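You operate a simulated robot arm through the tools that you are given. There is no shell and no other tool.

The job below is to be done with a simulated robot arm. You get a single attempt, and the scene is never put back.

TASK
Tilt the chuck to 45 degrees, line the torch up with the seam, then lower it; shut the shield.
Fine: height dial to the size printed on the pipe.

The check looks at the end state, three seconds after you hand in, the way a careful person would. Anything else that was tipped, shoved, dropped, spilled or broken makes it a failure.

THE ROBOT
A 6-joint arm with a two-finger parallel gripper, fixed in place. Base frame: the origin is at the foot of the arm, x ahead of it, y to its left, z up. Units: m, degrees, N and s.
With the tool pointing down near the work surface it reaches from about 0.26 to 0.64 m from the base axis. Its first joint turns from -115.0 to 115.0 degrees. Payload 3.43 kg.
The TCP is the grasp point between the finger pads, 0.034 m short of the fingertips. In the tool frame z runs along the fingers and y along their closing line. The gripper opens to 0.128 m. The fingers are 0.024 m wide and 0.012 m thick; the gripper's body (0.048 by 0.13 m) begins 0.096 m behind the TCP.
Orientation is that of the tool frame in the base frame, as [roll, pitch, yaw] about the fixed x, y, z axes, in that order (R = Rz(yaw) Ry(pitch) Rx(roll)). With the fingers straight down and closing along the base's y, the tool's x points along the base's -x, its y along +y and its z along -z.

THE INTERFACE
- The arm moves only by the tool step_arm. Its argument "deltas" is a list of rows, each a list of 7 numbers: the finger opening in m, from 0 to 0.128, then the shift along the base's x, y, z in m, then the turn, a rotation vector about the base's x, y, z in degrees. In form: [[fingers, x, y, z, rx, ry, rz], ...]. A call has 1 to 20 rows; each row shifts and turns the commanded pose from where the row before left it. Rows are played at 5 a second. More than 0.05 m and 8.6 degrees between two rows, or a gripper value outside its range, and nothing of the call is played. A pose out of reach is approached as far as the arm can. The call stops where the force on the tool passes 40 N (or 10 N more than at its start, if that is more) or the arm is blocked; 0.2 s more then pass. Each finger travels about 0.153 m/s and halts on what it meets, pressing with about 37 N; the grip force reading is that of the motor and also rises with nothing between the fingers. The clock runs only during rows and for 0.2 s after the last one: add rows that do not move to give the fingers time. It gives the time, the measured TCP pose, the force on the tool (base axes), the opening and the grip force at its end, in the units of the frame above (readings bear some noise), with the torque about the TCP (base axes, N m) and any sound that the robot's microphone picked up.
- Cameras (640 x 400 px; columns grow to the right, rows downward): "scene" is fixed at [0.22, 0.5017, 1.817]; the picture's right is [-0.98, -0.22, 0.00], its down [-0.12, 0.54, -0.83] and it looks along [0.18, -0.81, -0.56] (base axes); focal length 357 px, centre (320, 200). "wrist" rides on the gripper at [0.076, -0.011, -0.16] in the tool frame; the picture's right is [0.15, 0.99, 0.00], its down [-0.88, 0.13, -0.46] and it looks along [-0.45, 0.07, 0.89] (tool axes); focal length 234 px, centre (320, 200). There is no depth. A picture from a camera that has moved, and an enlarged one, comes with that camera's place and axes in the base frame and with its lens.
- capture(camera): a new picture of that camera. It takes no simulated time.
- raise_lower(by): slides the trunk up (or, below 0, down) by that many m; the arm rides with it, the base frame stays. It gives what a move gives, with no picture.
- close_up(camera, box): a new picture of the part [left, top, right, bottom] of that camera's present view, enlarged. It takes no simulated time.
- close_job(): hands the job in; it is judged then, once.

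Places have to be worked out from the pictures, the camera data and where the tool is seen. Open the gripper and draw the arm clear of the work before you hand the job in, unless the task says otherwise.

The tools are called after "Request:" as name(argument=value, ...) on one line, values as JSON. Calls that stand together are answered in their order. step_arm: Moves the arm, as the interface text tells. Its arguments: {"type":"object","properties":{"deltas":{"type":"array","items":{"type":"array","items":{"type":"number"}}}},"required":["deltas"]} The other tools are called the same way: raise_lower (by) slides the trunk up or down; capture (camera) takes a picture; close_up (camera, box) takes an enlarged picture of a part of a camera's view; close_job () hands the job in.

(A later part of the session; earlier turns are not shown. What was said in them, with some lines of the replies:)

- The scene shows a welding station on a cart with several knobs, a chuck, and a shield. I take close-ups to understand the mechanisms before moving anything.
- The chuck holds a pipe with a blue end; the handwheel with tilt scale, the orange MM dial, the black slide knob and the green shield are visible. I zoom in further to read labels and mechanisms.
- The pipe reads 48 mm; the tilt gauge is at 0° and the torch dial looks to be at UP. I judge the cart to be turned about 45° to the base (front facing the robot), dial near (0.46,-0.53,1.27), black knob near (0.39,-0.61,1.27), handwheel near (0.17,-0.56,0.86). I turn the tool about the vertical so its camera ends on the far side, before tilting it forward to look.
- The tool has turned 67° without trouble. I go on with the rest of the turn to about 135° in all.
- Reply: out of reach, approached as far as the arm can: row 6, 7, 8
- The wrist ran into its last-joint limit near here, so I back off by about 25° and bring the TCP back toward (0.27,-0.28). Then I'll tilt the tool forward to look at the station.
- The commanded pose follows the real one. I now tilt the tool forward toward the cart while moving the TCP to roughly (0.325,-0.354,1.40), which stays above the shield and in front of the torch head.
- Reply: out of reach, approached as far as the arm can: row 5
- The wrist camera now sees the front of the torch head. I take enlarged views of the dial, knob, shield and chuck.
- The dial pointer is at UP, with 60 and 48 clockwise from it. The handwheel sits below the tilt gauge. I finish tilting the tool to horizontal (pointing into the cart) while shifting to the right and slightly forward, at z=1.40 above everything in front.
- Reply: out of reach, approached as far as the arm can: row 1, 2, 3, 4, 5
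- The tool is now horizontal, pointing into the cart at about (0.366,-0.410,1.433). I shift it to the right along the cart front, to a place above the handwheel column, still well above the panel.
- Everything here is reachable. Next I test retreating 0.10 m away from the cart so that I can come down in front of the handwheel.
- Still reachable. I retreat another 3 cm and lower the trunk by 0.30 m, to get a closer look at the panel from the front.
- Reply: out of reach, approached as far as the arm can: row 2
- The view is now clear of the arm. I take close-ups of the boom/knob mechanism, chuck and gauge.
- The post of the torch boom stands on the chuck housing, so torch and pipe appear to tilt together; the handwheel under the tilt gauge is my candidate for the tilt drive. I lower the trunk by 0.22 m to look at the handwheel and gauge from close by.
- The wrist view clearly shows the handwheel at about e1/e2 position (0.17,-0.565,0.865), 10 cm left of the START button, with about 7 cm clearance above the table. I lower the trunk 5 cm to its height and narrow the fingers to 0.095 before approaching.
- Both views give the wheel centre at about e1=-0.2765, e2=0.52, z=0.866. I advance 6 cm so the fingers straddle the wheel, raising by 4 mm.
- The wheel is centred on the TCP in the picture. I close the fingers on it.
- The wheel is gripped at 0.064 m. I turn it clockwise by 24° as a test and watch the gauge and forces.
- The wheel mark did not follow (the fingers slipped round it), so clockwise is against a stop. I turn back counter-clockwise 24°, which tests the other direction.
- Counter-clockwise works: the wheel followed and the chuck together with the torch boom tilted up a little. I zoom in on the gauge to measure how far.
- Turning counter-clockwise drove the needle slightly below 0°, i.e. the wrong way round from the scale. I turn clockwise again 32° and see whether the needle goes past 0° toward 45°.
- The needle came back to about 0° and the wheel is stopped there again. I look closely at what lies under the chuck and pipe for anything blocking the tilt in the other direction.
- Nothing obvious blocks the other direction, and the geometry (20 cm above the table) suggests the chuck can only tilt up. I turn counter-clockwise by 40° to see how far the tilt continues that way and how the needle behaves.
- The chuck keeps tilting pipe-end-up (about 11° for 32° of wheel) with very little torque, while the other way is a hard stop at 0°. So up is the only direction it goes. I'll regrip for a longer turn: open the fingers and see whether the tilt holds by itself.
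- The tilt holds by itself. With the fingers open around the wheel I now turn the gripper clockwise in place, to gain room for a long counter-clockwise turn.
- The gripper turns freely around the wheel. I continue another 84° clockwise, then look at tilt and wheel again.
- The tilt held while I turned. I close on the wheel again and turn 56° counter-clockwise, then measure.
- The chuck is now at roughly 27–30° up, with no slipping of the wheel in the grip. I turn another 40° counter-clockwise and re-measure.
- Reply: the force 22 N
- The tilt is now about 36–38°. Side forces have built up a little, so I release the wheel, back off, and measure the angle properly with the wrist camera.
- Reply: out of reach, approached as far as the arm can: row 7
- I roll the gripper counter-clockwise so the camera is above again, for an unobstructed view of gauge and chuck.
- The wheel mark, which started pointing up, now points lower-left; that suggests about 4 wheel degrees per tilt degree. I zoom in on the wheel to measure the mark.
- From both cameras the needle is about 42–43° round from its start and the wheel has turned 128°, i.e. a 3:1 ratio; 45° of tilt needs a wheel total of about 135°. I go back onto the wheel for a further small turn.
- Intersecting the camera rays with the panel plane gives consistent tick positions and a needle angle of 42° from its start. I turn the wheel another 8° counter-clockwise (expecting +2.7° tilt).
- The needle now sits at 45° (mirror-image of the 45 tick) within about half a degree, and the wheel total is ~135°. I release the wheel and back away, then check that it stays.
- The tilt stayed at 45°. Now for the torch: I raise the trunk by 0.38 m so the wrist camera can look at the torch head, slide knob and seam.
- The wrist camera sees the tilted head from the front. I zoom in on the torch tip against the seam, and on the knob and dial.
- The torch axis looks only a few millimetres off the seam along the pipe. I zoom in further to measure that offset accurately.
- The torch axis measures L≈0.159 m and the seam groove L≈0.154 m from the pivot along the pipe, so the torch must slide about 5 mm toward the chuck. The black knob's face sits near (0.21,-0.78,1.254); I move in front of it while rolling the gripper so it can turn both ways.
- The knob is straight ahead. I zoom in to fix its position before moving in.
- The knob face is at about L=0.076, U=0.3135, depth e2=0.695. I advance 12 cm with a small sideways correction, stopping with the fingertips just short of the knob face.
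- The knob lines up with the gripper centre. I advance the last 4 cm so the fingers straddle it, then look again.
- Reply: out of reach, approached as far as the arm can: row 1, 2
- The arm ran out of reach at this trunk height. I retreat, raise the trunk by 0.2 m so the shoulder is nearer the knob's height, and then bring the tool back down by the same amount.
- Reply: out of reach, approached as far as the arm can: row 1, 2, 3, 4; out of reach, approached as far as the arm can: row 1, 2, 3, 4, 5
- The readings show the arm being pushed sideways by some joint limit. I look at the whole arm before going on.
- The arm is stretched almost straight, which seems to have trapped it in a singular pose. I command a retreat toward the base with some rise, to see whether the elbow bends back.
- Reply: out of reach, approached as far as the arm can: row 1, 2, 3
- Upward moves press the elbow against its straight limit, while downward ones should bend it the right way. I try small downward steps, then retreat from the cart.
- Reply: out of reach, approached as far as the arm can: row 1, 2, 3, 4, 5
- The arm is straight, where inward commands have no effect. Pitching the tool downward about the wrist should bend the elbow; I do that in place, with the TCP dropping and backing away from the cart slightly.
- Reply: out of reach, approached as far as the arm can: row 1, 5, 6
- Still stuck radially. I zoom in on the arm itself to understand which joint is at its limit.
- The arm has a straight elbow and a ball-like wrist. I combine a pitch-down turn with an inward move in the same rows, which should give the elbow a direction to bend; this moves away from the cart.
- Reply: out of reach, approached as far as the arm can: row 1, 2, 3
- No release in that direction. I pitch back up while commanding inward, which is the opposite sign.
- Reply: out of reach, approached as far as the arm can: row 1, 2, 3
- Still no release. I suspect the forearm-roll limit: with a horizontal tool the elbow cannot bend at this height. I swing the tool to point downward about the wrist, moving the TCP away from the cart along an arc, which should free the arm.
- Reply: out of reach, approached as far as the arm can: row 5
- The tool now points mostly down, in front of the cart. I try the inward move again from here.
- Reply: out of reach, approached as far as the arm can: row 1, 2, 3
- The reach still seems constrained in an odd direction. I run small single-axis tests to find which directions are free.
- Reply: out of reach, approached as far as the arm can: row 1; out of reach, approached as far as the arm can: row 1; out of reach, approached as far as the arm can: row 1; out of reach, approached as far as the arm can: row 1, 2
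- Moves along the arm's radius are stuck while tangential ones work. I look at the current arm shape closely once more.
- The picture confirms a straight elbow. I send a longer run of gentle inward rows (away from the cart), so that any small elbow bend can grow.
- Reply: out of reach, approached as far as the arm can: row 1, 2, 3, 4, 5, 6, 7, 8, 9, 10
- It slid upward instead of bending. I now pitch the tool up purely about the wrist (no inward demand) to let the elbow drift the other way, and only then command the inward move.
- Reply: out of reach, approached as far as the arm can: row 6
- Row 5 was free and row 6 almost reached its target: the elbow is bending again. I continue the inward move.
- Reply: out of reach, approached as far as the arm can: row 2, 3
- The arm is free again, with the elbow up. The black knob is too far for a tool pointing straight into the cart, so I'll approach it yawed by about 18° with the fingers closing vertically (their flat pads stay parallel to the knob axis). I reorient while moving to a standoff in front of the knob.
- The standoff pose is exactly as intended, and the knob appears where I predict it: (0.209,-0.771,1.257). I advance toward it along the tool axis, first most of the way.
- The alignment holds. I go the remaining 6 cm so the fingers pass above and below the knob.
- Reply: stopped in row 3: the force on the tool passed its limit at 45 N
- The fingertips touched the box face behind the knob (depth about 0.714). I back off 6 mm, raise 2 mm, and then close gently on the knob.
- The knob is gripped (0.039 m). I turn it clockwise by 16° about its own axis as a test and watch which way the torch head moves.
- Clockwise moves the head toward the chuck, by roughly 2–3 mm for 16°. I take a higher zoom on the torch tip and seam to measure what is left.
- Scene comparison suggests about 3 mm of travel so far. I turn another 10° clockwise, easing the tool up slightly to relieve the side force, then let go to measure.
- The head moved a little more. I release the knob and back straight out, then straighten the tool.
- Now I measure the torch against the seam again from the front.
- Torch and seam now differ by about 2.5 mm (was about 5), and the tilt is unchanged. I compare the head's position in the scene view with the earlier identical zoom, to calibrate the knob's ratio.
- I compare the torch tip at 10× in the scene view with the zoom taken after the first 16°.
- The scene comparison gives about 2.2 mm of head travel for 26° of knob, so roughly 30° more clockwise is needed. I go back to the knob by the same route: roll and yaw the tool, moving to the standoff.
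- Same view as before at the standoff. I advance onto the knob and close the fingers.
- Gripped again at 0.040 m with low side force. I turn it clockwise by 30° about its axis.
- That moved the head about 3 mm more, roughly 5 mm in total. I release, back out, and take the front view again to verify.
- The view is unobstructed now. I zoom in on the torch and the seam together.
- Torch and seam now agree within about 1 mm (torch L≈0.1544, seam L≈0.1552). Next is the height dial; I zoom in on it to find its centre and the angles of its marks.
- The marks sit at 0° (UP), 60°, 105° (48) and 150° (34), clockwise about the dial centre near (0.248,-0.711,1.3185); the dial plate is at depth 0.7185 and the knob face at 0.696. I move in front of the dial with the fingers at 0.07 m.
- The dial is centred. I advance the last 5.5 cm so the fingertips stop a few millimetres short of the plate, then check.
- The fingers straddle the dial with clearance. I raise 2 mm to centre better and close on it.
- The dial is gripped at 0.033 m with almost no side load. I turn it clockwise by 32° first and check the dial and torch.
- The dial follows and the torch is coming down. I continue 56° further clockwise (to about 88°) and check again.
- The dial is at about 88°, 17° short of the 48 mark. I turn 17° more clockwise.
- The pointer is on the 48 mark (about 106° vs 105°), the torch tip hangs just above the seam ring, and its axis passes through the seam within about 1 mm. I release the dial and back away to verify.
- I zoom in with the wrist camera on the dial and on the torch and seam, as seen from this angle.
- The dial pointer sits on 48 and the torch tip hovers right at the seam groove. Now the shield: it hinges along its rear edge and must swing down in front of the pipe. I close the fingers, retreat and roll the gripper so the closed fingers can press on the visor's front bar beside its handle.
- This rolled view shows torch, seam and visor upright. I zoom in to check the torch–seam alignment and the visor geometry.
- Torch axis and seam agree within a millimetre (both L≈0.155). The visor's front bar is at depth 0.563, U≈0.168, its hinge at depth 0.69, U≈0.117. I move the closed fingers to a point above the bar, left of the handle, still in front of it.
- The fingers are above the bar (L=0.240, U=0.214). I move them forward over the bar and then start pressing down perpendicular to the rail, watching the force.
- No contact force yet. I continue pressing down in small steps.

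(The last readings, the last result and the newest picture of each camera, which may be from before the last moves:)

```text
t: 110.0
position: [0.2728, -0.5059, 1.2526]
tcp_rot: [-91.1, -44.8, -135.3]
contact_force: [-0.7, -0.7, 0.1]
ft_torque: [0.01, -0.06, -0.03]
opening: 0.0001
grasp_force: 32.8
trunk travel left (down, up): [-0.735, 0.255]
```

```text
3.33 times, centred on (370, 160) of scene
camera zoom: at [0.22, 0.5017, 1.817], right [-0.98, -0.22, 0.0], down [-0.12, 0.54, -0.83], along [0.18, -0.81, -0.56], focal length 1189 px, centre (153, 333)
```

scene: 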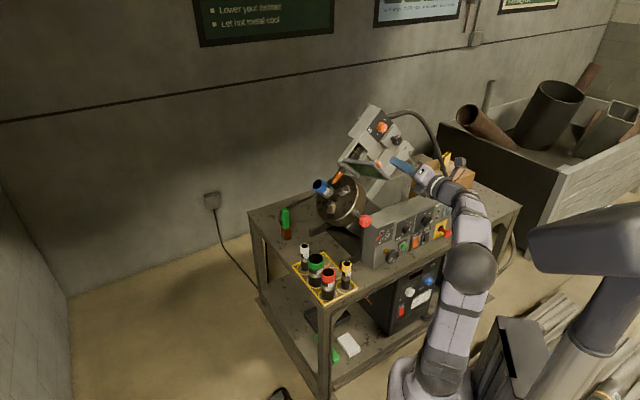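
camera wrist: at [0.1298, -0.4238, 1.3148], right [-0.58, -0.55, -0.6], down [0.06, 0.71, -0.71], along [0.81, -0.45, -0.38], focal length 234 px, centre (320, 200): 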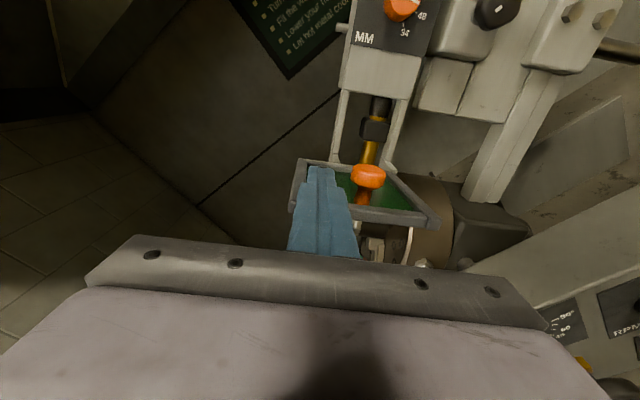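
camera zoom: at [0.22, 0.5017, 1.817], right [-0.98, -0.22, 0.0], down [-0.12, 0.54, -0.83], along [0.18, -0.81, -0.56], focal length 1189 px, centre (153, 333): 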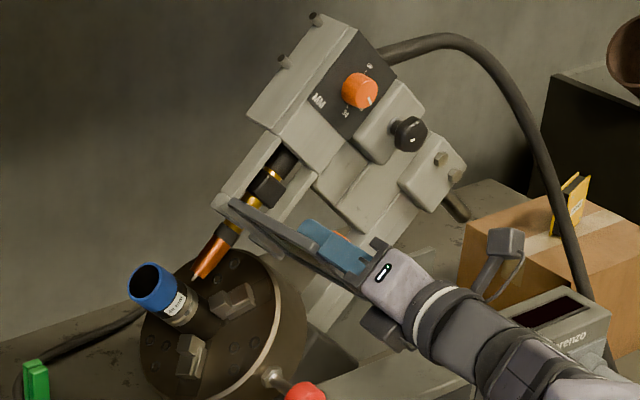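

The visor is swinging down easily, now about level with the rail. I follow its arc further.

Request:
step_arm(deltas=[[0.0, 0.011, 0.0147, -0.0182, 0, 0, 0], [0.0, 0.0082, 0.0118, -0.0141, 0, 0, 0], [0.0, 0.0172, 0.0061, -0.0165, 0, 0, 0], [0.0, 0, 0, 0, 0, 0, 0]])

Request:
capture(camera="wrist")

Request:
close_up(camera="scene", box=[310, 100, 430, 220])

```text
t: 111.0
position: [0.3097, -0.4747, 1.201]
tcp_rot: [-91.2, -44.7, -135.3]
contact_force: [0.2, 0.0, 0.4]
ft_torque: [0.02, 0.0, -0.03]
opening: 0.0
grasp_force: 32.7
trunk travel left (down, up): [-0.735, 0.255]
```

```text
taken
camera wrist: at [0.166, -0.3912, 1.2644], right [-0.58, -0.55, -0.6], down [0.06, 0.71, -0.71], along [0.81, -0.45, -0.38], focal length 234 px, centre (320, 200)
```

wrist: 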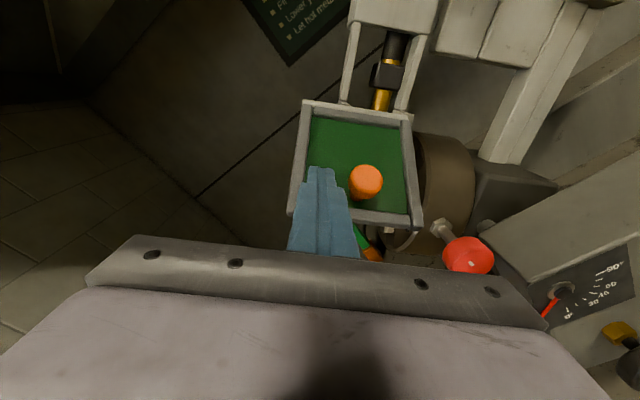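

```text
3.33 times, centred on (370, 160) of scene
camera zoom: at [0.22, 0.5017, 1.817], right [-0.98, -0.22, 0.0], down [-0.12, 0.54, -0.83], along [0.18, -0.81, -0.56], focal length 1189 px, centre (153, 333)
```

zoom: 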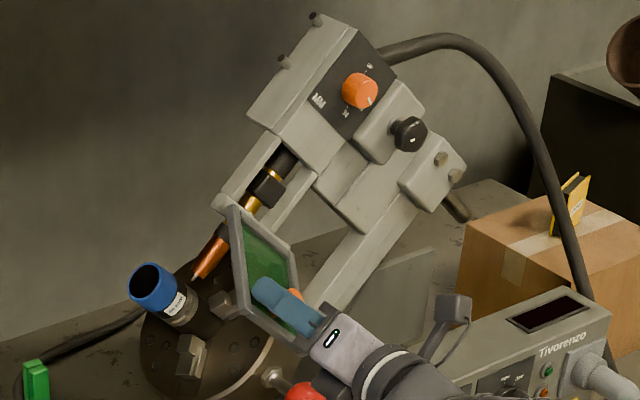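

The visor is about a third of the way down past level. I continue along the arc.

Request:
step_arm(deltas=[[0.0, 0.0245, 0.0003, -0.0175, 0, 0, 0], [0.0, 0.0259, -0.0064, -0.0138, 0, 0, 0], [0.0, 0, 0, 0, 0, 0, 0]])

Request:
capture(camera="wrist")

Request:
close_up(camera="scene", box=[310, 100, 430, 220])

```text
t: 111.8
position: [0.3589, -0.4793, 1.171]
tcp_rot: [-91.1, -44.6, -135.3]
contact_force: [-0.7, 0.3, -0.1]
ft_torque: [0.01, -0.03, -0.02]
opening: 0.0
grasp_force: 32.5
trunk travel left (down, up): [-0.735, 0.255]
```

```text
taken
camera wrist: at [0.2159, -0.3971, 1.2333], right [-0.58, -0.55, -0.6], down [0.06, 0.71, -0.71], along [0.81, -0.45, -0.38], focal length 234 px, centre (320, 200)
```

wrist: 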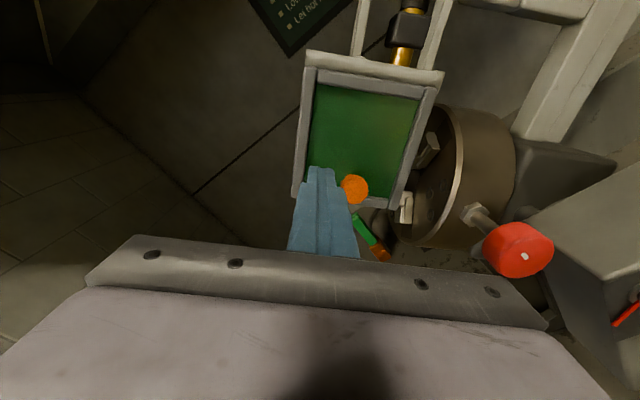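

```text
3.33 times, centred on (370, 160) of scene
camera zoom: at [0.22, 0.5017, 1.817], right [-0.98, -0.22, 0.0], down [-0.12, 0.54, -0.83], along [0.18, -0.81, -0.56], focal length 1189 px, centre (153, 333)
```

zoom: 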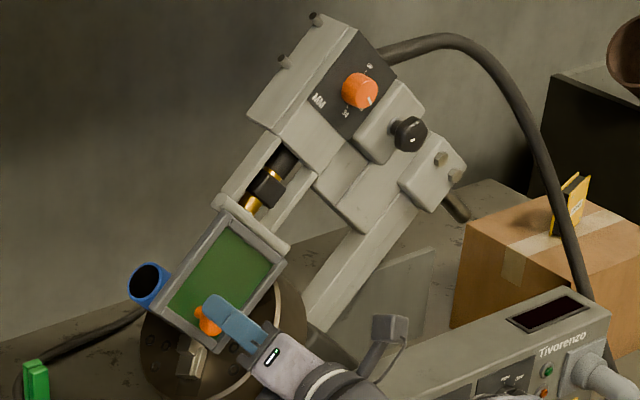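

Nearly there. I continue with the last part of the arc, pushing toward the pipe side.

Request:
step_arm(deltas=[[0.0, 0.0256, -0.0127, -0.0091, 0, 0, 0], [0.0, 0.0237, -0.0182, -0.0039, 0, 0, 0], [0.0, 0, 0, 0, 0, 0, 0]])

Request:
capture(camera="wrist")

Request:
close_up(camera="scene", box=[310, 100, 430, 220])

```text
t: 112.4
position: [0.3958, -0.5017, 1.1604]
tcp_rot: [-90.9, -44.7, -135.6]
contact_force: [-15.7, 18.2, 3.6]
ft_torque: [-0.01, -0.12, 0.22]
opening: 0.0
grasp_force: 32.7
trunk travel left (down, up): [-0.735, 0.255]
stopped in row 2: the force on the tool passed its limit at 49 N (the readings are from after the stop); the commanded pose is now the measured one
```

```text
taken
camera wrist: at [0.2532, -0.4182, 1.2233], right [-0.58, -0.55, -0.6], down [0.07, 0.7, -0.71], along [0.81, -0.45, -0.37], focal length 234 px, centre (320, 200)
```

wrist: 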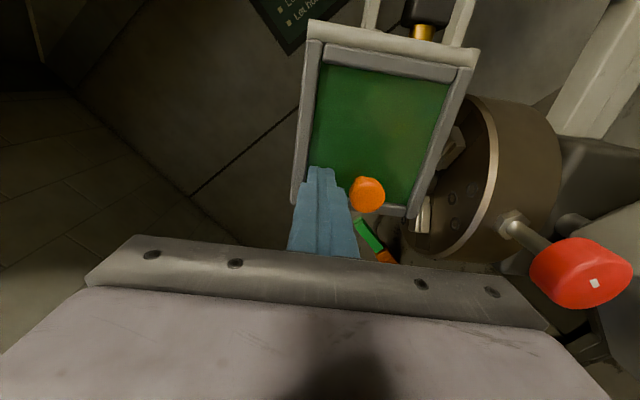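

```text
3.33 times, centred on (370, 160) of scene
camera zoom: at [0.22, 0.5017, 1.817], right [-0.98, -0.22, 0.0], down [-0.12, 0.54, -0.83], along [0.18, -0.81, -0.56], focal length 1189 px, centre (153, 333)
```

zoom: 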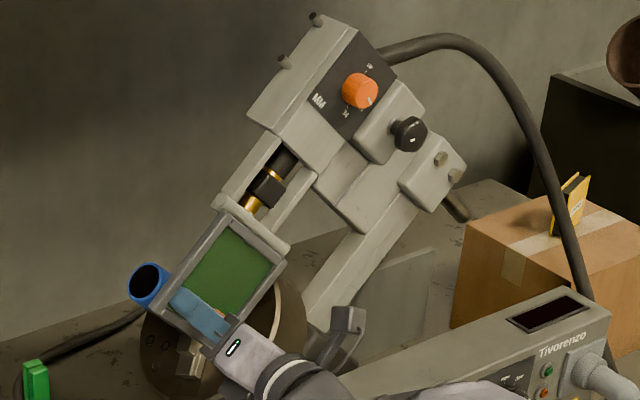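

The visor has reached its closed stop (force rose sharply, and the picture shows it flat in front of the pipe). I back the fingers straight out and inspect.

Request:
step_arm(deltas=[[0.0, -0.0177, 0.0177, 0, 0, 0, 0], [0.0, -0.0177, 0.0177, 0, 0, 0, 0], [0.0, -0.0177, 0.0177, 0, 0, 0, 0], [0.0, -0.0177, 0.0177, 0, 0, 0, 0], [0.0, -0.0177, 0.0177, 0, 0, 0, 0], [0.0, 0, 0, 0, 0, 0, 0]])

Request:
capture(camera="wrist")

Request:
close_up(camera="scene", box=[290, 90, 430, 250])

Request:
close_up(camera="scene", box=[365, 215, 405, 245])

```text
t: 113.8
position: [0.312, -0.4176, 1.1559]
tcp_rot: [-91.6, -44.6, -135.2]
contact_force: [-0.5, 0.2, -0.2]
ft_torque: [-0.03, 0.02, -0.02]
opening: 0.0
grasp_force: 32.7
trunk travel left (down, up): [-0.735, 0.255]
```

```text
taken
camera wrist: at [0.1687, -0.3349, 1.2199], right [-0.59, -0.54, -0.6], down [0.06, 0.71, -0.7], along [0.81, -0.45, -0.38], focal length 234 px, centre (320, 200)
```

wrist: 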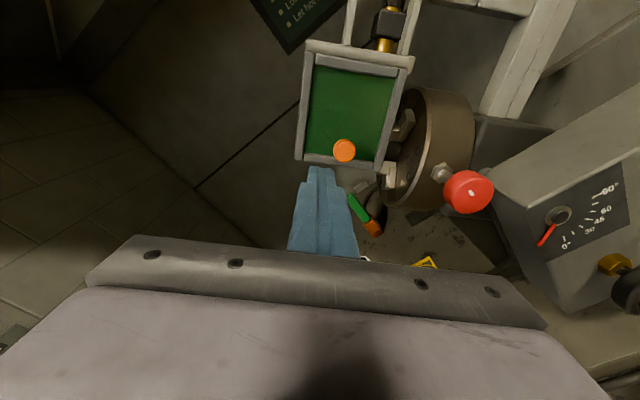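

```text
2.50 times, centred on (360, 170) of scene
camera zoom: at [0.22, 0.5017, 1.817], right [-0.98, -0.22, 0.0], down [-0.12, 0.54, -0.83], along [0.18, -0.81, -0.56], focal length 892 px, centre (220, 275)
```

zoom: 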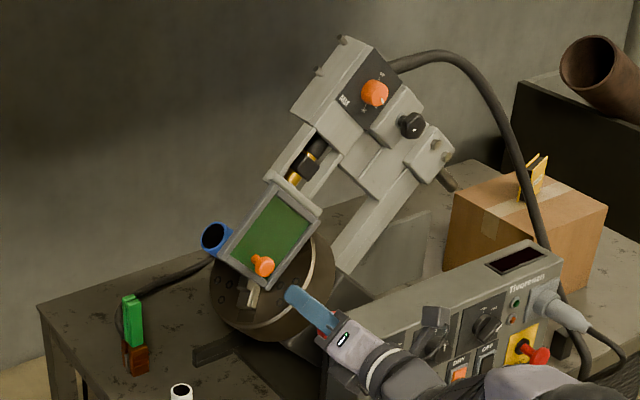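

```text
13.33 times, centred on (385, 230) of scene
camera zoom: at [0.22, 0.5017, 1.817], right [-0.98, -0.22, 0.0], down [-0.12, 0.54, -0.83], along [0.18, -0.81, -0.56], focal length 4756 px, centre (-547, -200)
```

zoom: 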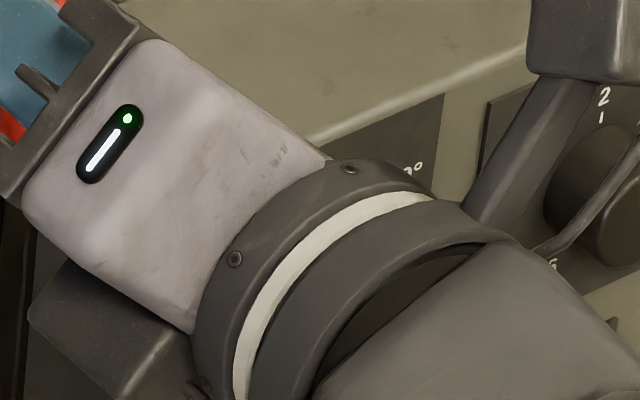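

The shield stays shut. I move the arm sideways out of the way so I can check the gauge, dial and seam with a clear view.

Request:
step_arm(deltas=[[0.0, -0.0287, -0.0225, 0.007, 0, 0, 0], [0.0, -0.0287, -0.0225, 0.007, 0, 0, 0], [0.0, -0.0287, -0.0225, 0.007, 0, 0, 0], [0.0, -0.0287, -0.0225, 0.007, 0, 0, 0], [0.0, -0.0287, -0.0225, 0.007, 0, 0, 0], [0.0, -0.0287, -0.0225, 0.007, 0, 0, 0], [0.0, -0.0287, -0.0225, 0.007, 0, 0, 0], [0.06, 0, 0, 0, 0, 0, 0]])

Request:
raise_lower(by=0.15)

Request:
capture(camera="wrist")

Request:
capture(camera="scene")

```text
t: 115.6
position: [0.1116, -0.5758, 1.2045]
tcp_rot: [-91.4, -44.6, -135.2]
contact_force: [-0.3, 0.6, -0.6]
ft_torque: [0.02, 0.01, 0.0]
opening: 0.06
grasp_force: 0.1
trunk travel left (down, up): [-0.735, 0.255]
```

```text
t: 117.4
position: [0.113, -0.5747, 1.3552]
tcp_rot: [-91.4, -44.6, -135.2]
contact_force: [0.3, 0.0, 0.2]
ft_torque: [-0.01, -0.02, -0.03]
opening: 0.0601
grasp_force: 0.1
trunk travel left (down, up): [-0.885, 0.105]
```

```text
taken
camera wrist: at [-0.0313, -0.4927, 1.4181], right [-0.59, -0.54, -0.6], down [0.06, 0.71, -0.7], along [0.81, -0.45, -0.38], focal length 234 px, centre (320, 200)
```

wrist: 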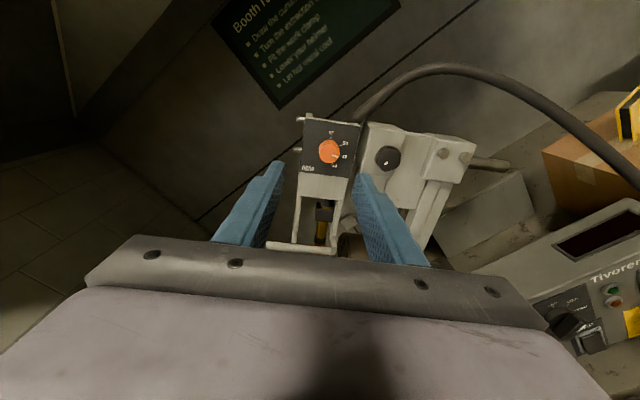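

```text
taken
```

scene: 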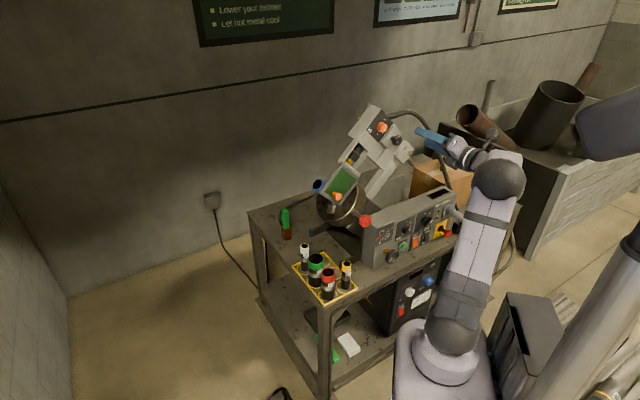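

The arm is out of the way. I inspect the gauge, dial, shield and torch region once more.

Request:
close_up(camera="scene", box=[365, 215, 405, 245])

Request:
close_up(camera="wrist", box=[290, 110, 370, 180])

Request:
close_up(camera="scene", box=[305, 140, 385, 220])

Request:
close_up(camera="scene", box=[280, 180, 460, 310])

```text
13.33 times, centred on (385, 230) of scene
camera zoom: at [0.22, 0.5017, 1.817], right [-0.98, -0.22, 0.0], down [-0.12, 0.54, -0.83], along [0.18, -0.81, -0.56], focal length 4756 px, centre (-547, -200)
```

zoom: 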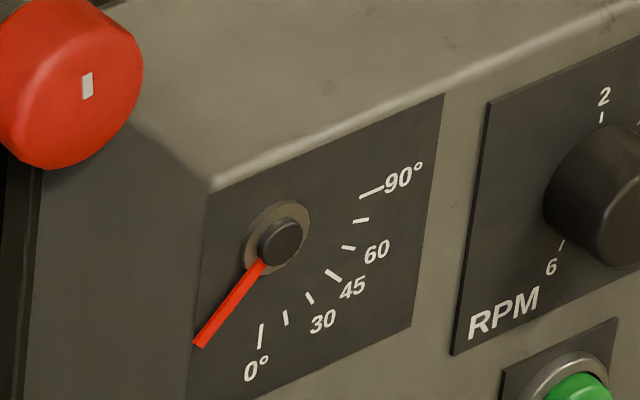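

```text
5.71 times, centred on (330, 145) of wrist
camera zoom: at [-0.0313, -0.4927, 1.4181], right [-0.59, -0.54, -0.6], down [0.06, 0.71, -0.7], along [0.81, -0.45, -0.38], focal length 1338 px, centre (263, 514)
```

zoom: 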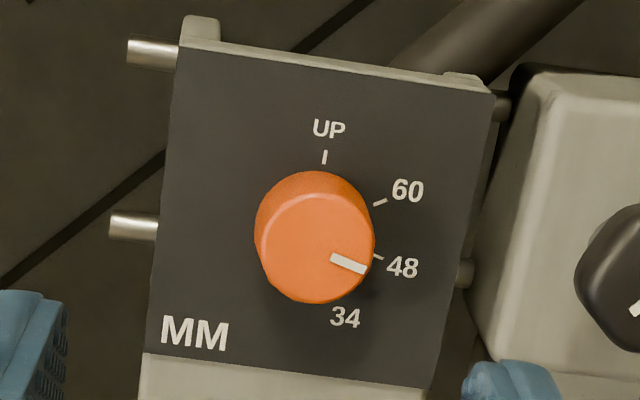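

```text
5.00 times, centred on (345, 180) of scene
camera zoom: at [0.22, 0.5017, 1.817], right [-0.98, -0.22, 0.0], down [-0.12, 0.54, -0.83], along [0.18, -0.81, -0.56], focal length 1784 px, centre (195, 300)
```

zoom: 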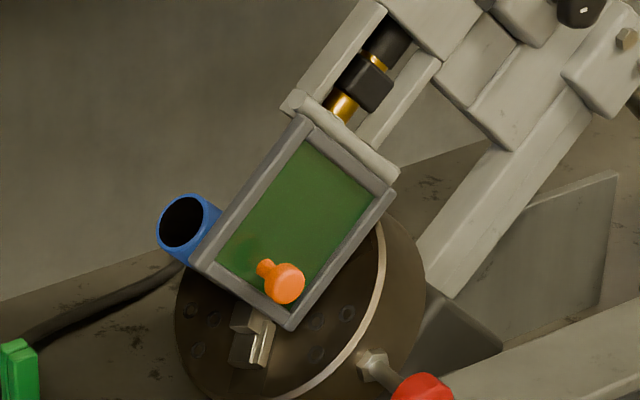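

```text
3.08 times, centred on (370, 245) of scene
camera zoom: at [0.22, 0.5017, 1.817], right [-0.98, -0.22, 0.0], down [-0.12, 0.54, -0.83], along [0.18, -0.81, -0.56], focal length 1098 px, centre (166, 62)
```

zoom: 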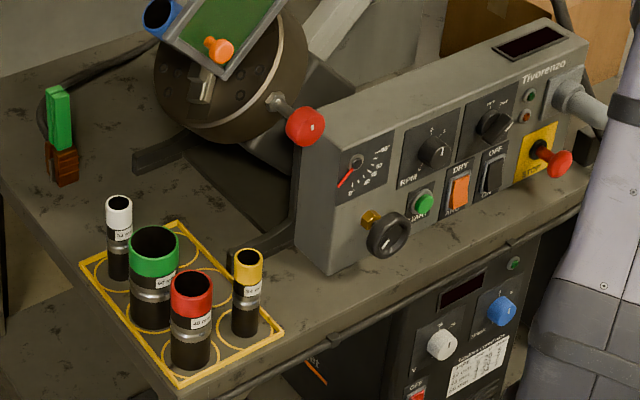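

Dial pointer, gauge and shield all look right, and nothing else on the cart has moved. I go back to the earlier low viewpoint to confirm that the torch is still over the seam after shutting the shield.

Request:
raise_lower(by=-0.15)

Request:
step_arm(deltas=[[0.03, 0, 0, -0.02, 0, 0, 0], [0.0, 0, 0, -0.02, 0, 0, 0], [0.0, 0, 0, -0.02, 0, 0, 0], [0.0, 0, 0, -0.022, 0, 0, 0], [0.0, 0, 0, 0, 0, 0, 0]])

Request:
capture(camera="wrist")

Request:
close_up(camera="wrist", box=[190, 140, 300, 230])

```text
t: 119.1
position: [0.1124, -0.5756, 1.2046]
tcp_rot: [-91.5, -44.8, -135.1]
contact_force: [0.6, 0.2, 0.2]
ft_torque: [0.03, 0.01, 0.01]
opening: 0.0601
grasp_force: 0.1
trunk travel left (down, up): [-0.735, 0.255]
```

```text
t: 120.3
position: [0.112, -0.5753, 1.1225]
tcp_rot: [-91.5, -44.7, -135.1]
contact_force: [0.0, -0.4, -0.7]
ft_torque: [0.03, 0.02, 0.03]
opening: 0.0
grasp_force: 32.9
trunk travel left (down, up): [-0.735, 0.255]
```

```text
taken
camera wrist: at [-0.0312, -0.4926, 1.1858], right [-0.59, -0.54, -0.6], down [0.06, 0.71, -0.7], along [0.81, -0.45, -0.38], focal length 234 px, centre (320, 200)
```

wrist: 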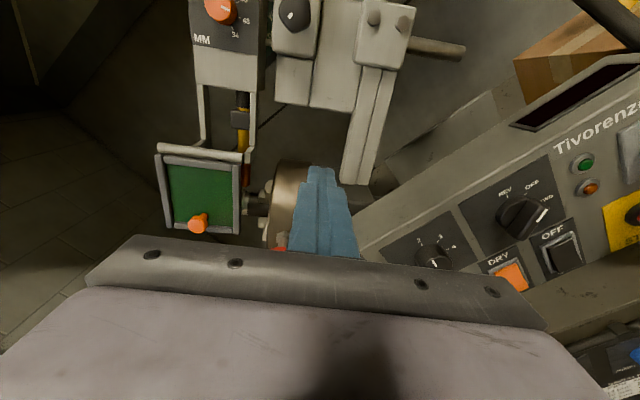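

```text
4.44 times, centred on (245, 185) of wrist
camera zoom: at [-0.0312, -0.4926, 1.1858], right [-0.59, -0.54, -0.6], down [0.06, 0.71, -0.7], along [0.81, -0.45, -0.38], focal length 1041 px, centre (653, 267)
```

zoom: 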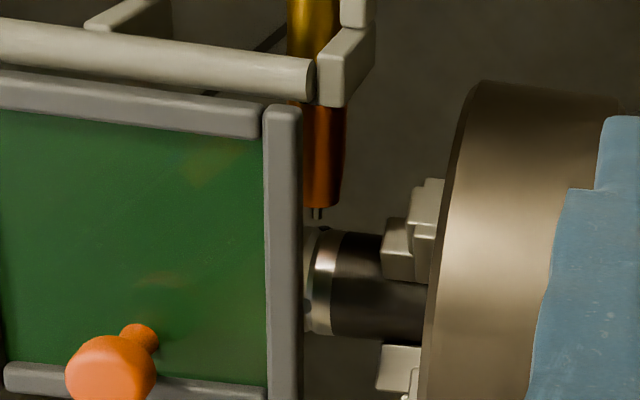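

The tip is still directly over the seam groove, and the shield hangs fully shut. I now open the gripper, raise the arm and draw it back clear of the work.

Request:
raise_lower(by=0.25)

Request:
step_arm(deltas=[[0.06, -0.0141, 0.0141, 0, 0, 0, 0], [0.1, -0.0141, 0.0141, 0, 0, 0, 0], [0.1, -0.0071, 0.0071, 0, 0, 0, 0], [0.1, 0, 0, 0, 0, 0, 0]])

Request:
capture(camera="scene")

Request:
capture(camera="wrist")

```text
t: 122.9
position: [0.112, -0.5762, 1.3734]
tcp_rot: [-91.5, -44.6, -135.2]
contact_force: [1.0, -0.2, -0.4]
ft_torque: [0.02, 0.03, 0.0]
opening: 0.0
grasp_force: 33.2
trunk travel left (down, up): [-0.985, 0.005]
```

```text
t: 123.9
position: [0.0848, -0.5439, 1.3728]
tcp_rot: [-91.5, -44.6, -135.3]
contact_force: [-0.1, -1.1, -0.2]
ft_torque: [0.0, -0.02, 0.05]
opening: 0.0997
grasp_force: 0.1
out of reach, approached as far as the arm can: row 3
trunk travel left (down, up): [-0.985, 0.005]
```

```text
taken
```

scene: 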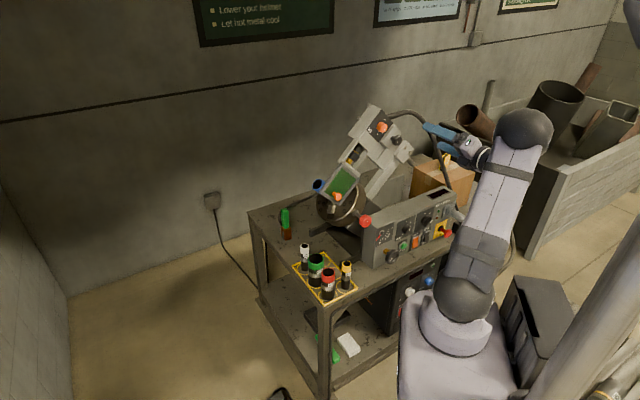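

```text
taken
camera wrist: at [-0.0589, -0.4608, 1.4365], right [-0.59, -0.54, -0.6], down [0.06, 0.71, -0.7], along [0.81, -0.45, -0.38], focal length 234 px, centre (320, 200)
```

wrist: 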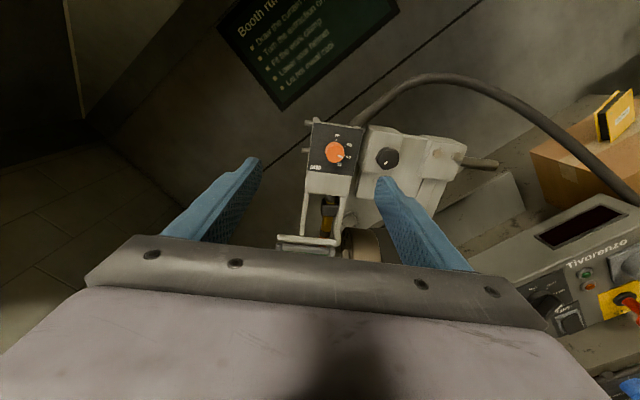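

The arm is clear and the gripper is open. The checks show:
- **Chuck:** tilted to 45° by its geometry. The needle sits mirrored on the other side of 0°, because the chuck only tilts upward.
- **Torch:** within about 1 mm of the seam.
- **Height dial:** on 48, so the torch is lowered.
- **Shield:** shut.

Nothing else on the cart has been disturbed, so I hand the job in.

Request:
close_job()

```text
The job is handed in.
```

I tilted the chuck to 45°, lined the torch up with the seam, lowered it with the height dial at 48, and shut the shield. The job is handed in; I have not been told the result of the check.

- **Tilt:** The chuck and torch boom measure 45° to within about half a degree. The gauge needle does not point at the printed 45. It sits 45° on the other side of 0°, because the handwheel has a hard stop at 0° and the chuck only tilts pipe-end up.
- **Torch position:** I moved the torch head about 5 mm with the black knob. It is now within about 1 mm of the seam, and I confirmed this again after shutting the shield.
- **Height dial:** The pipe in the chuck is printed 48 mm, and the dial pointer is on the 48 mark. The torch tip hangs just above the seam.
- **Shield:** I pushed it down to its closed stop, and it stayed there when I backed away.

Twice a move stopped on the force limit: once when the fingertips touched the box behind the black knob, and once when the shield met its stop. The gauge, dial and alignment were unchanged afterwards. The tray pipes, clamp, switches and box look undisturbed. The gripper is open and the arm is clear of the work.
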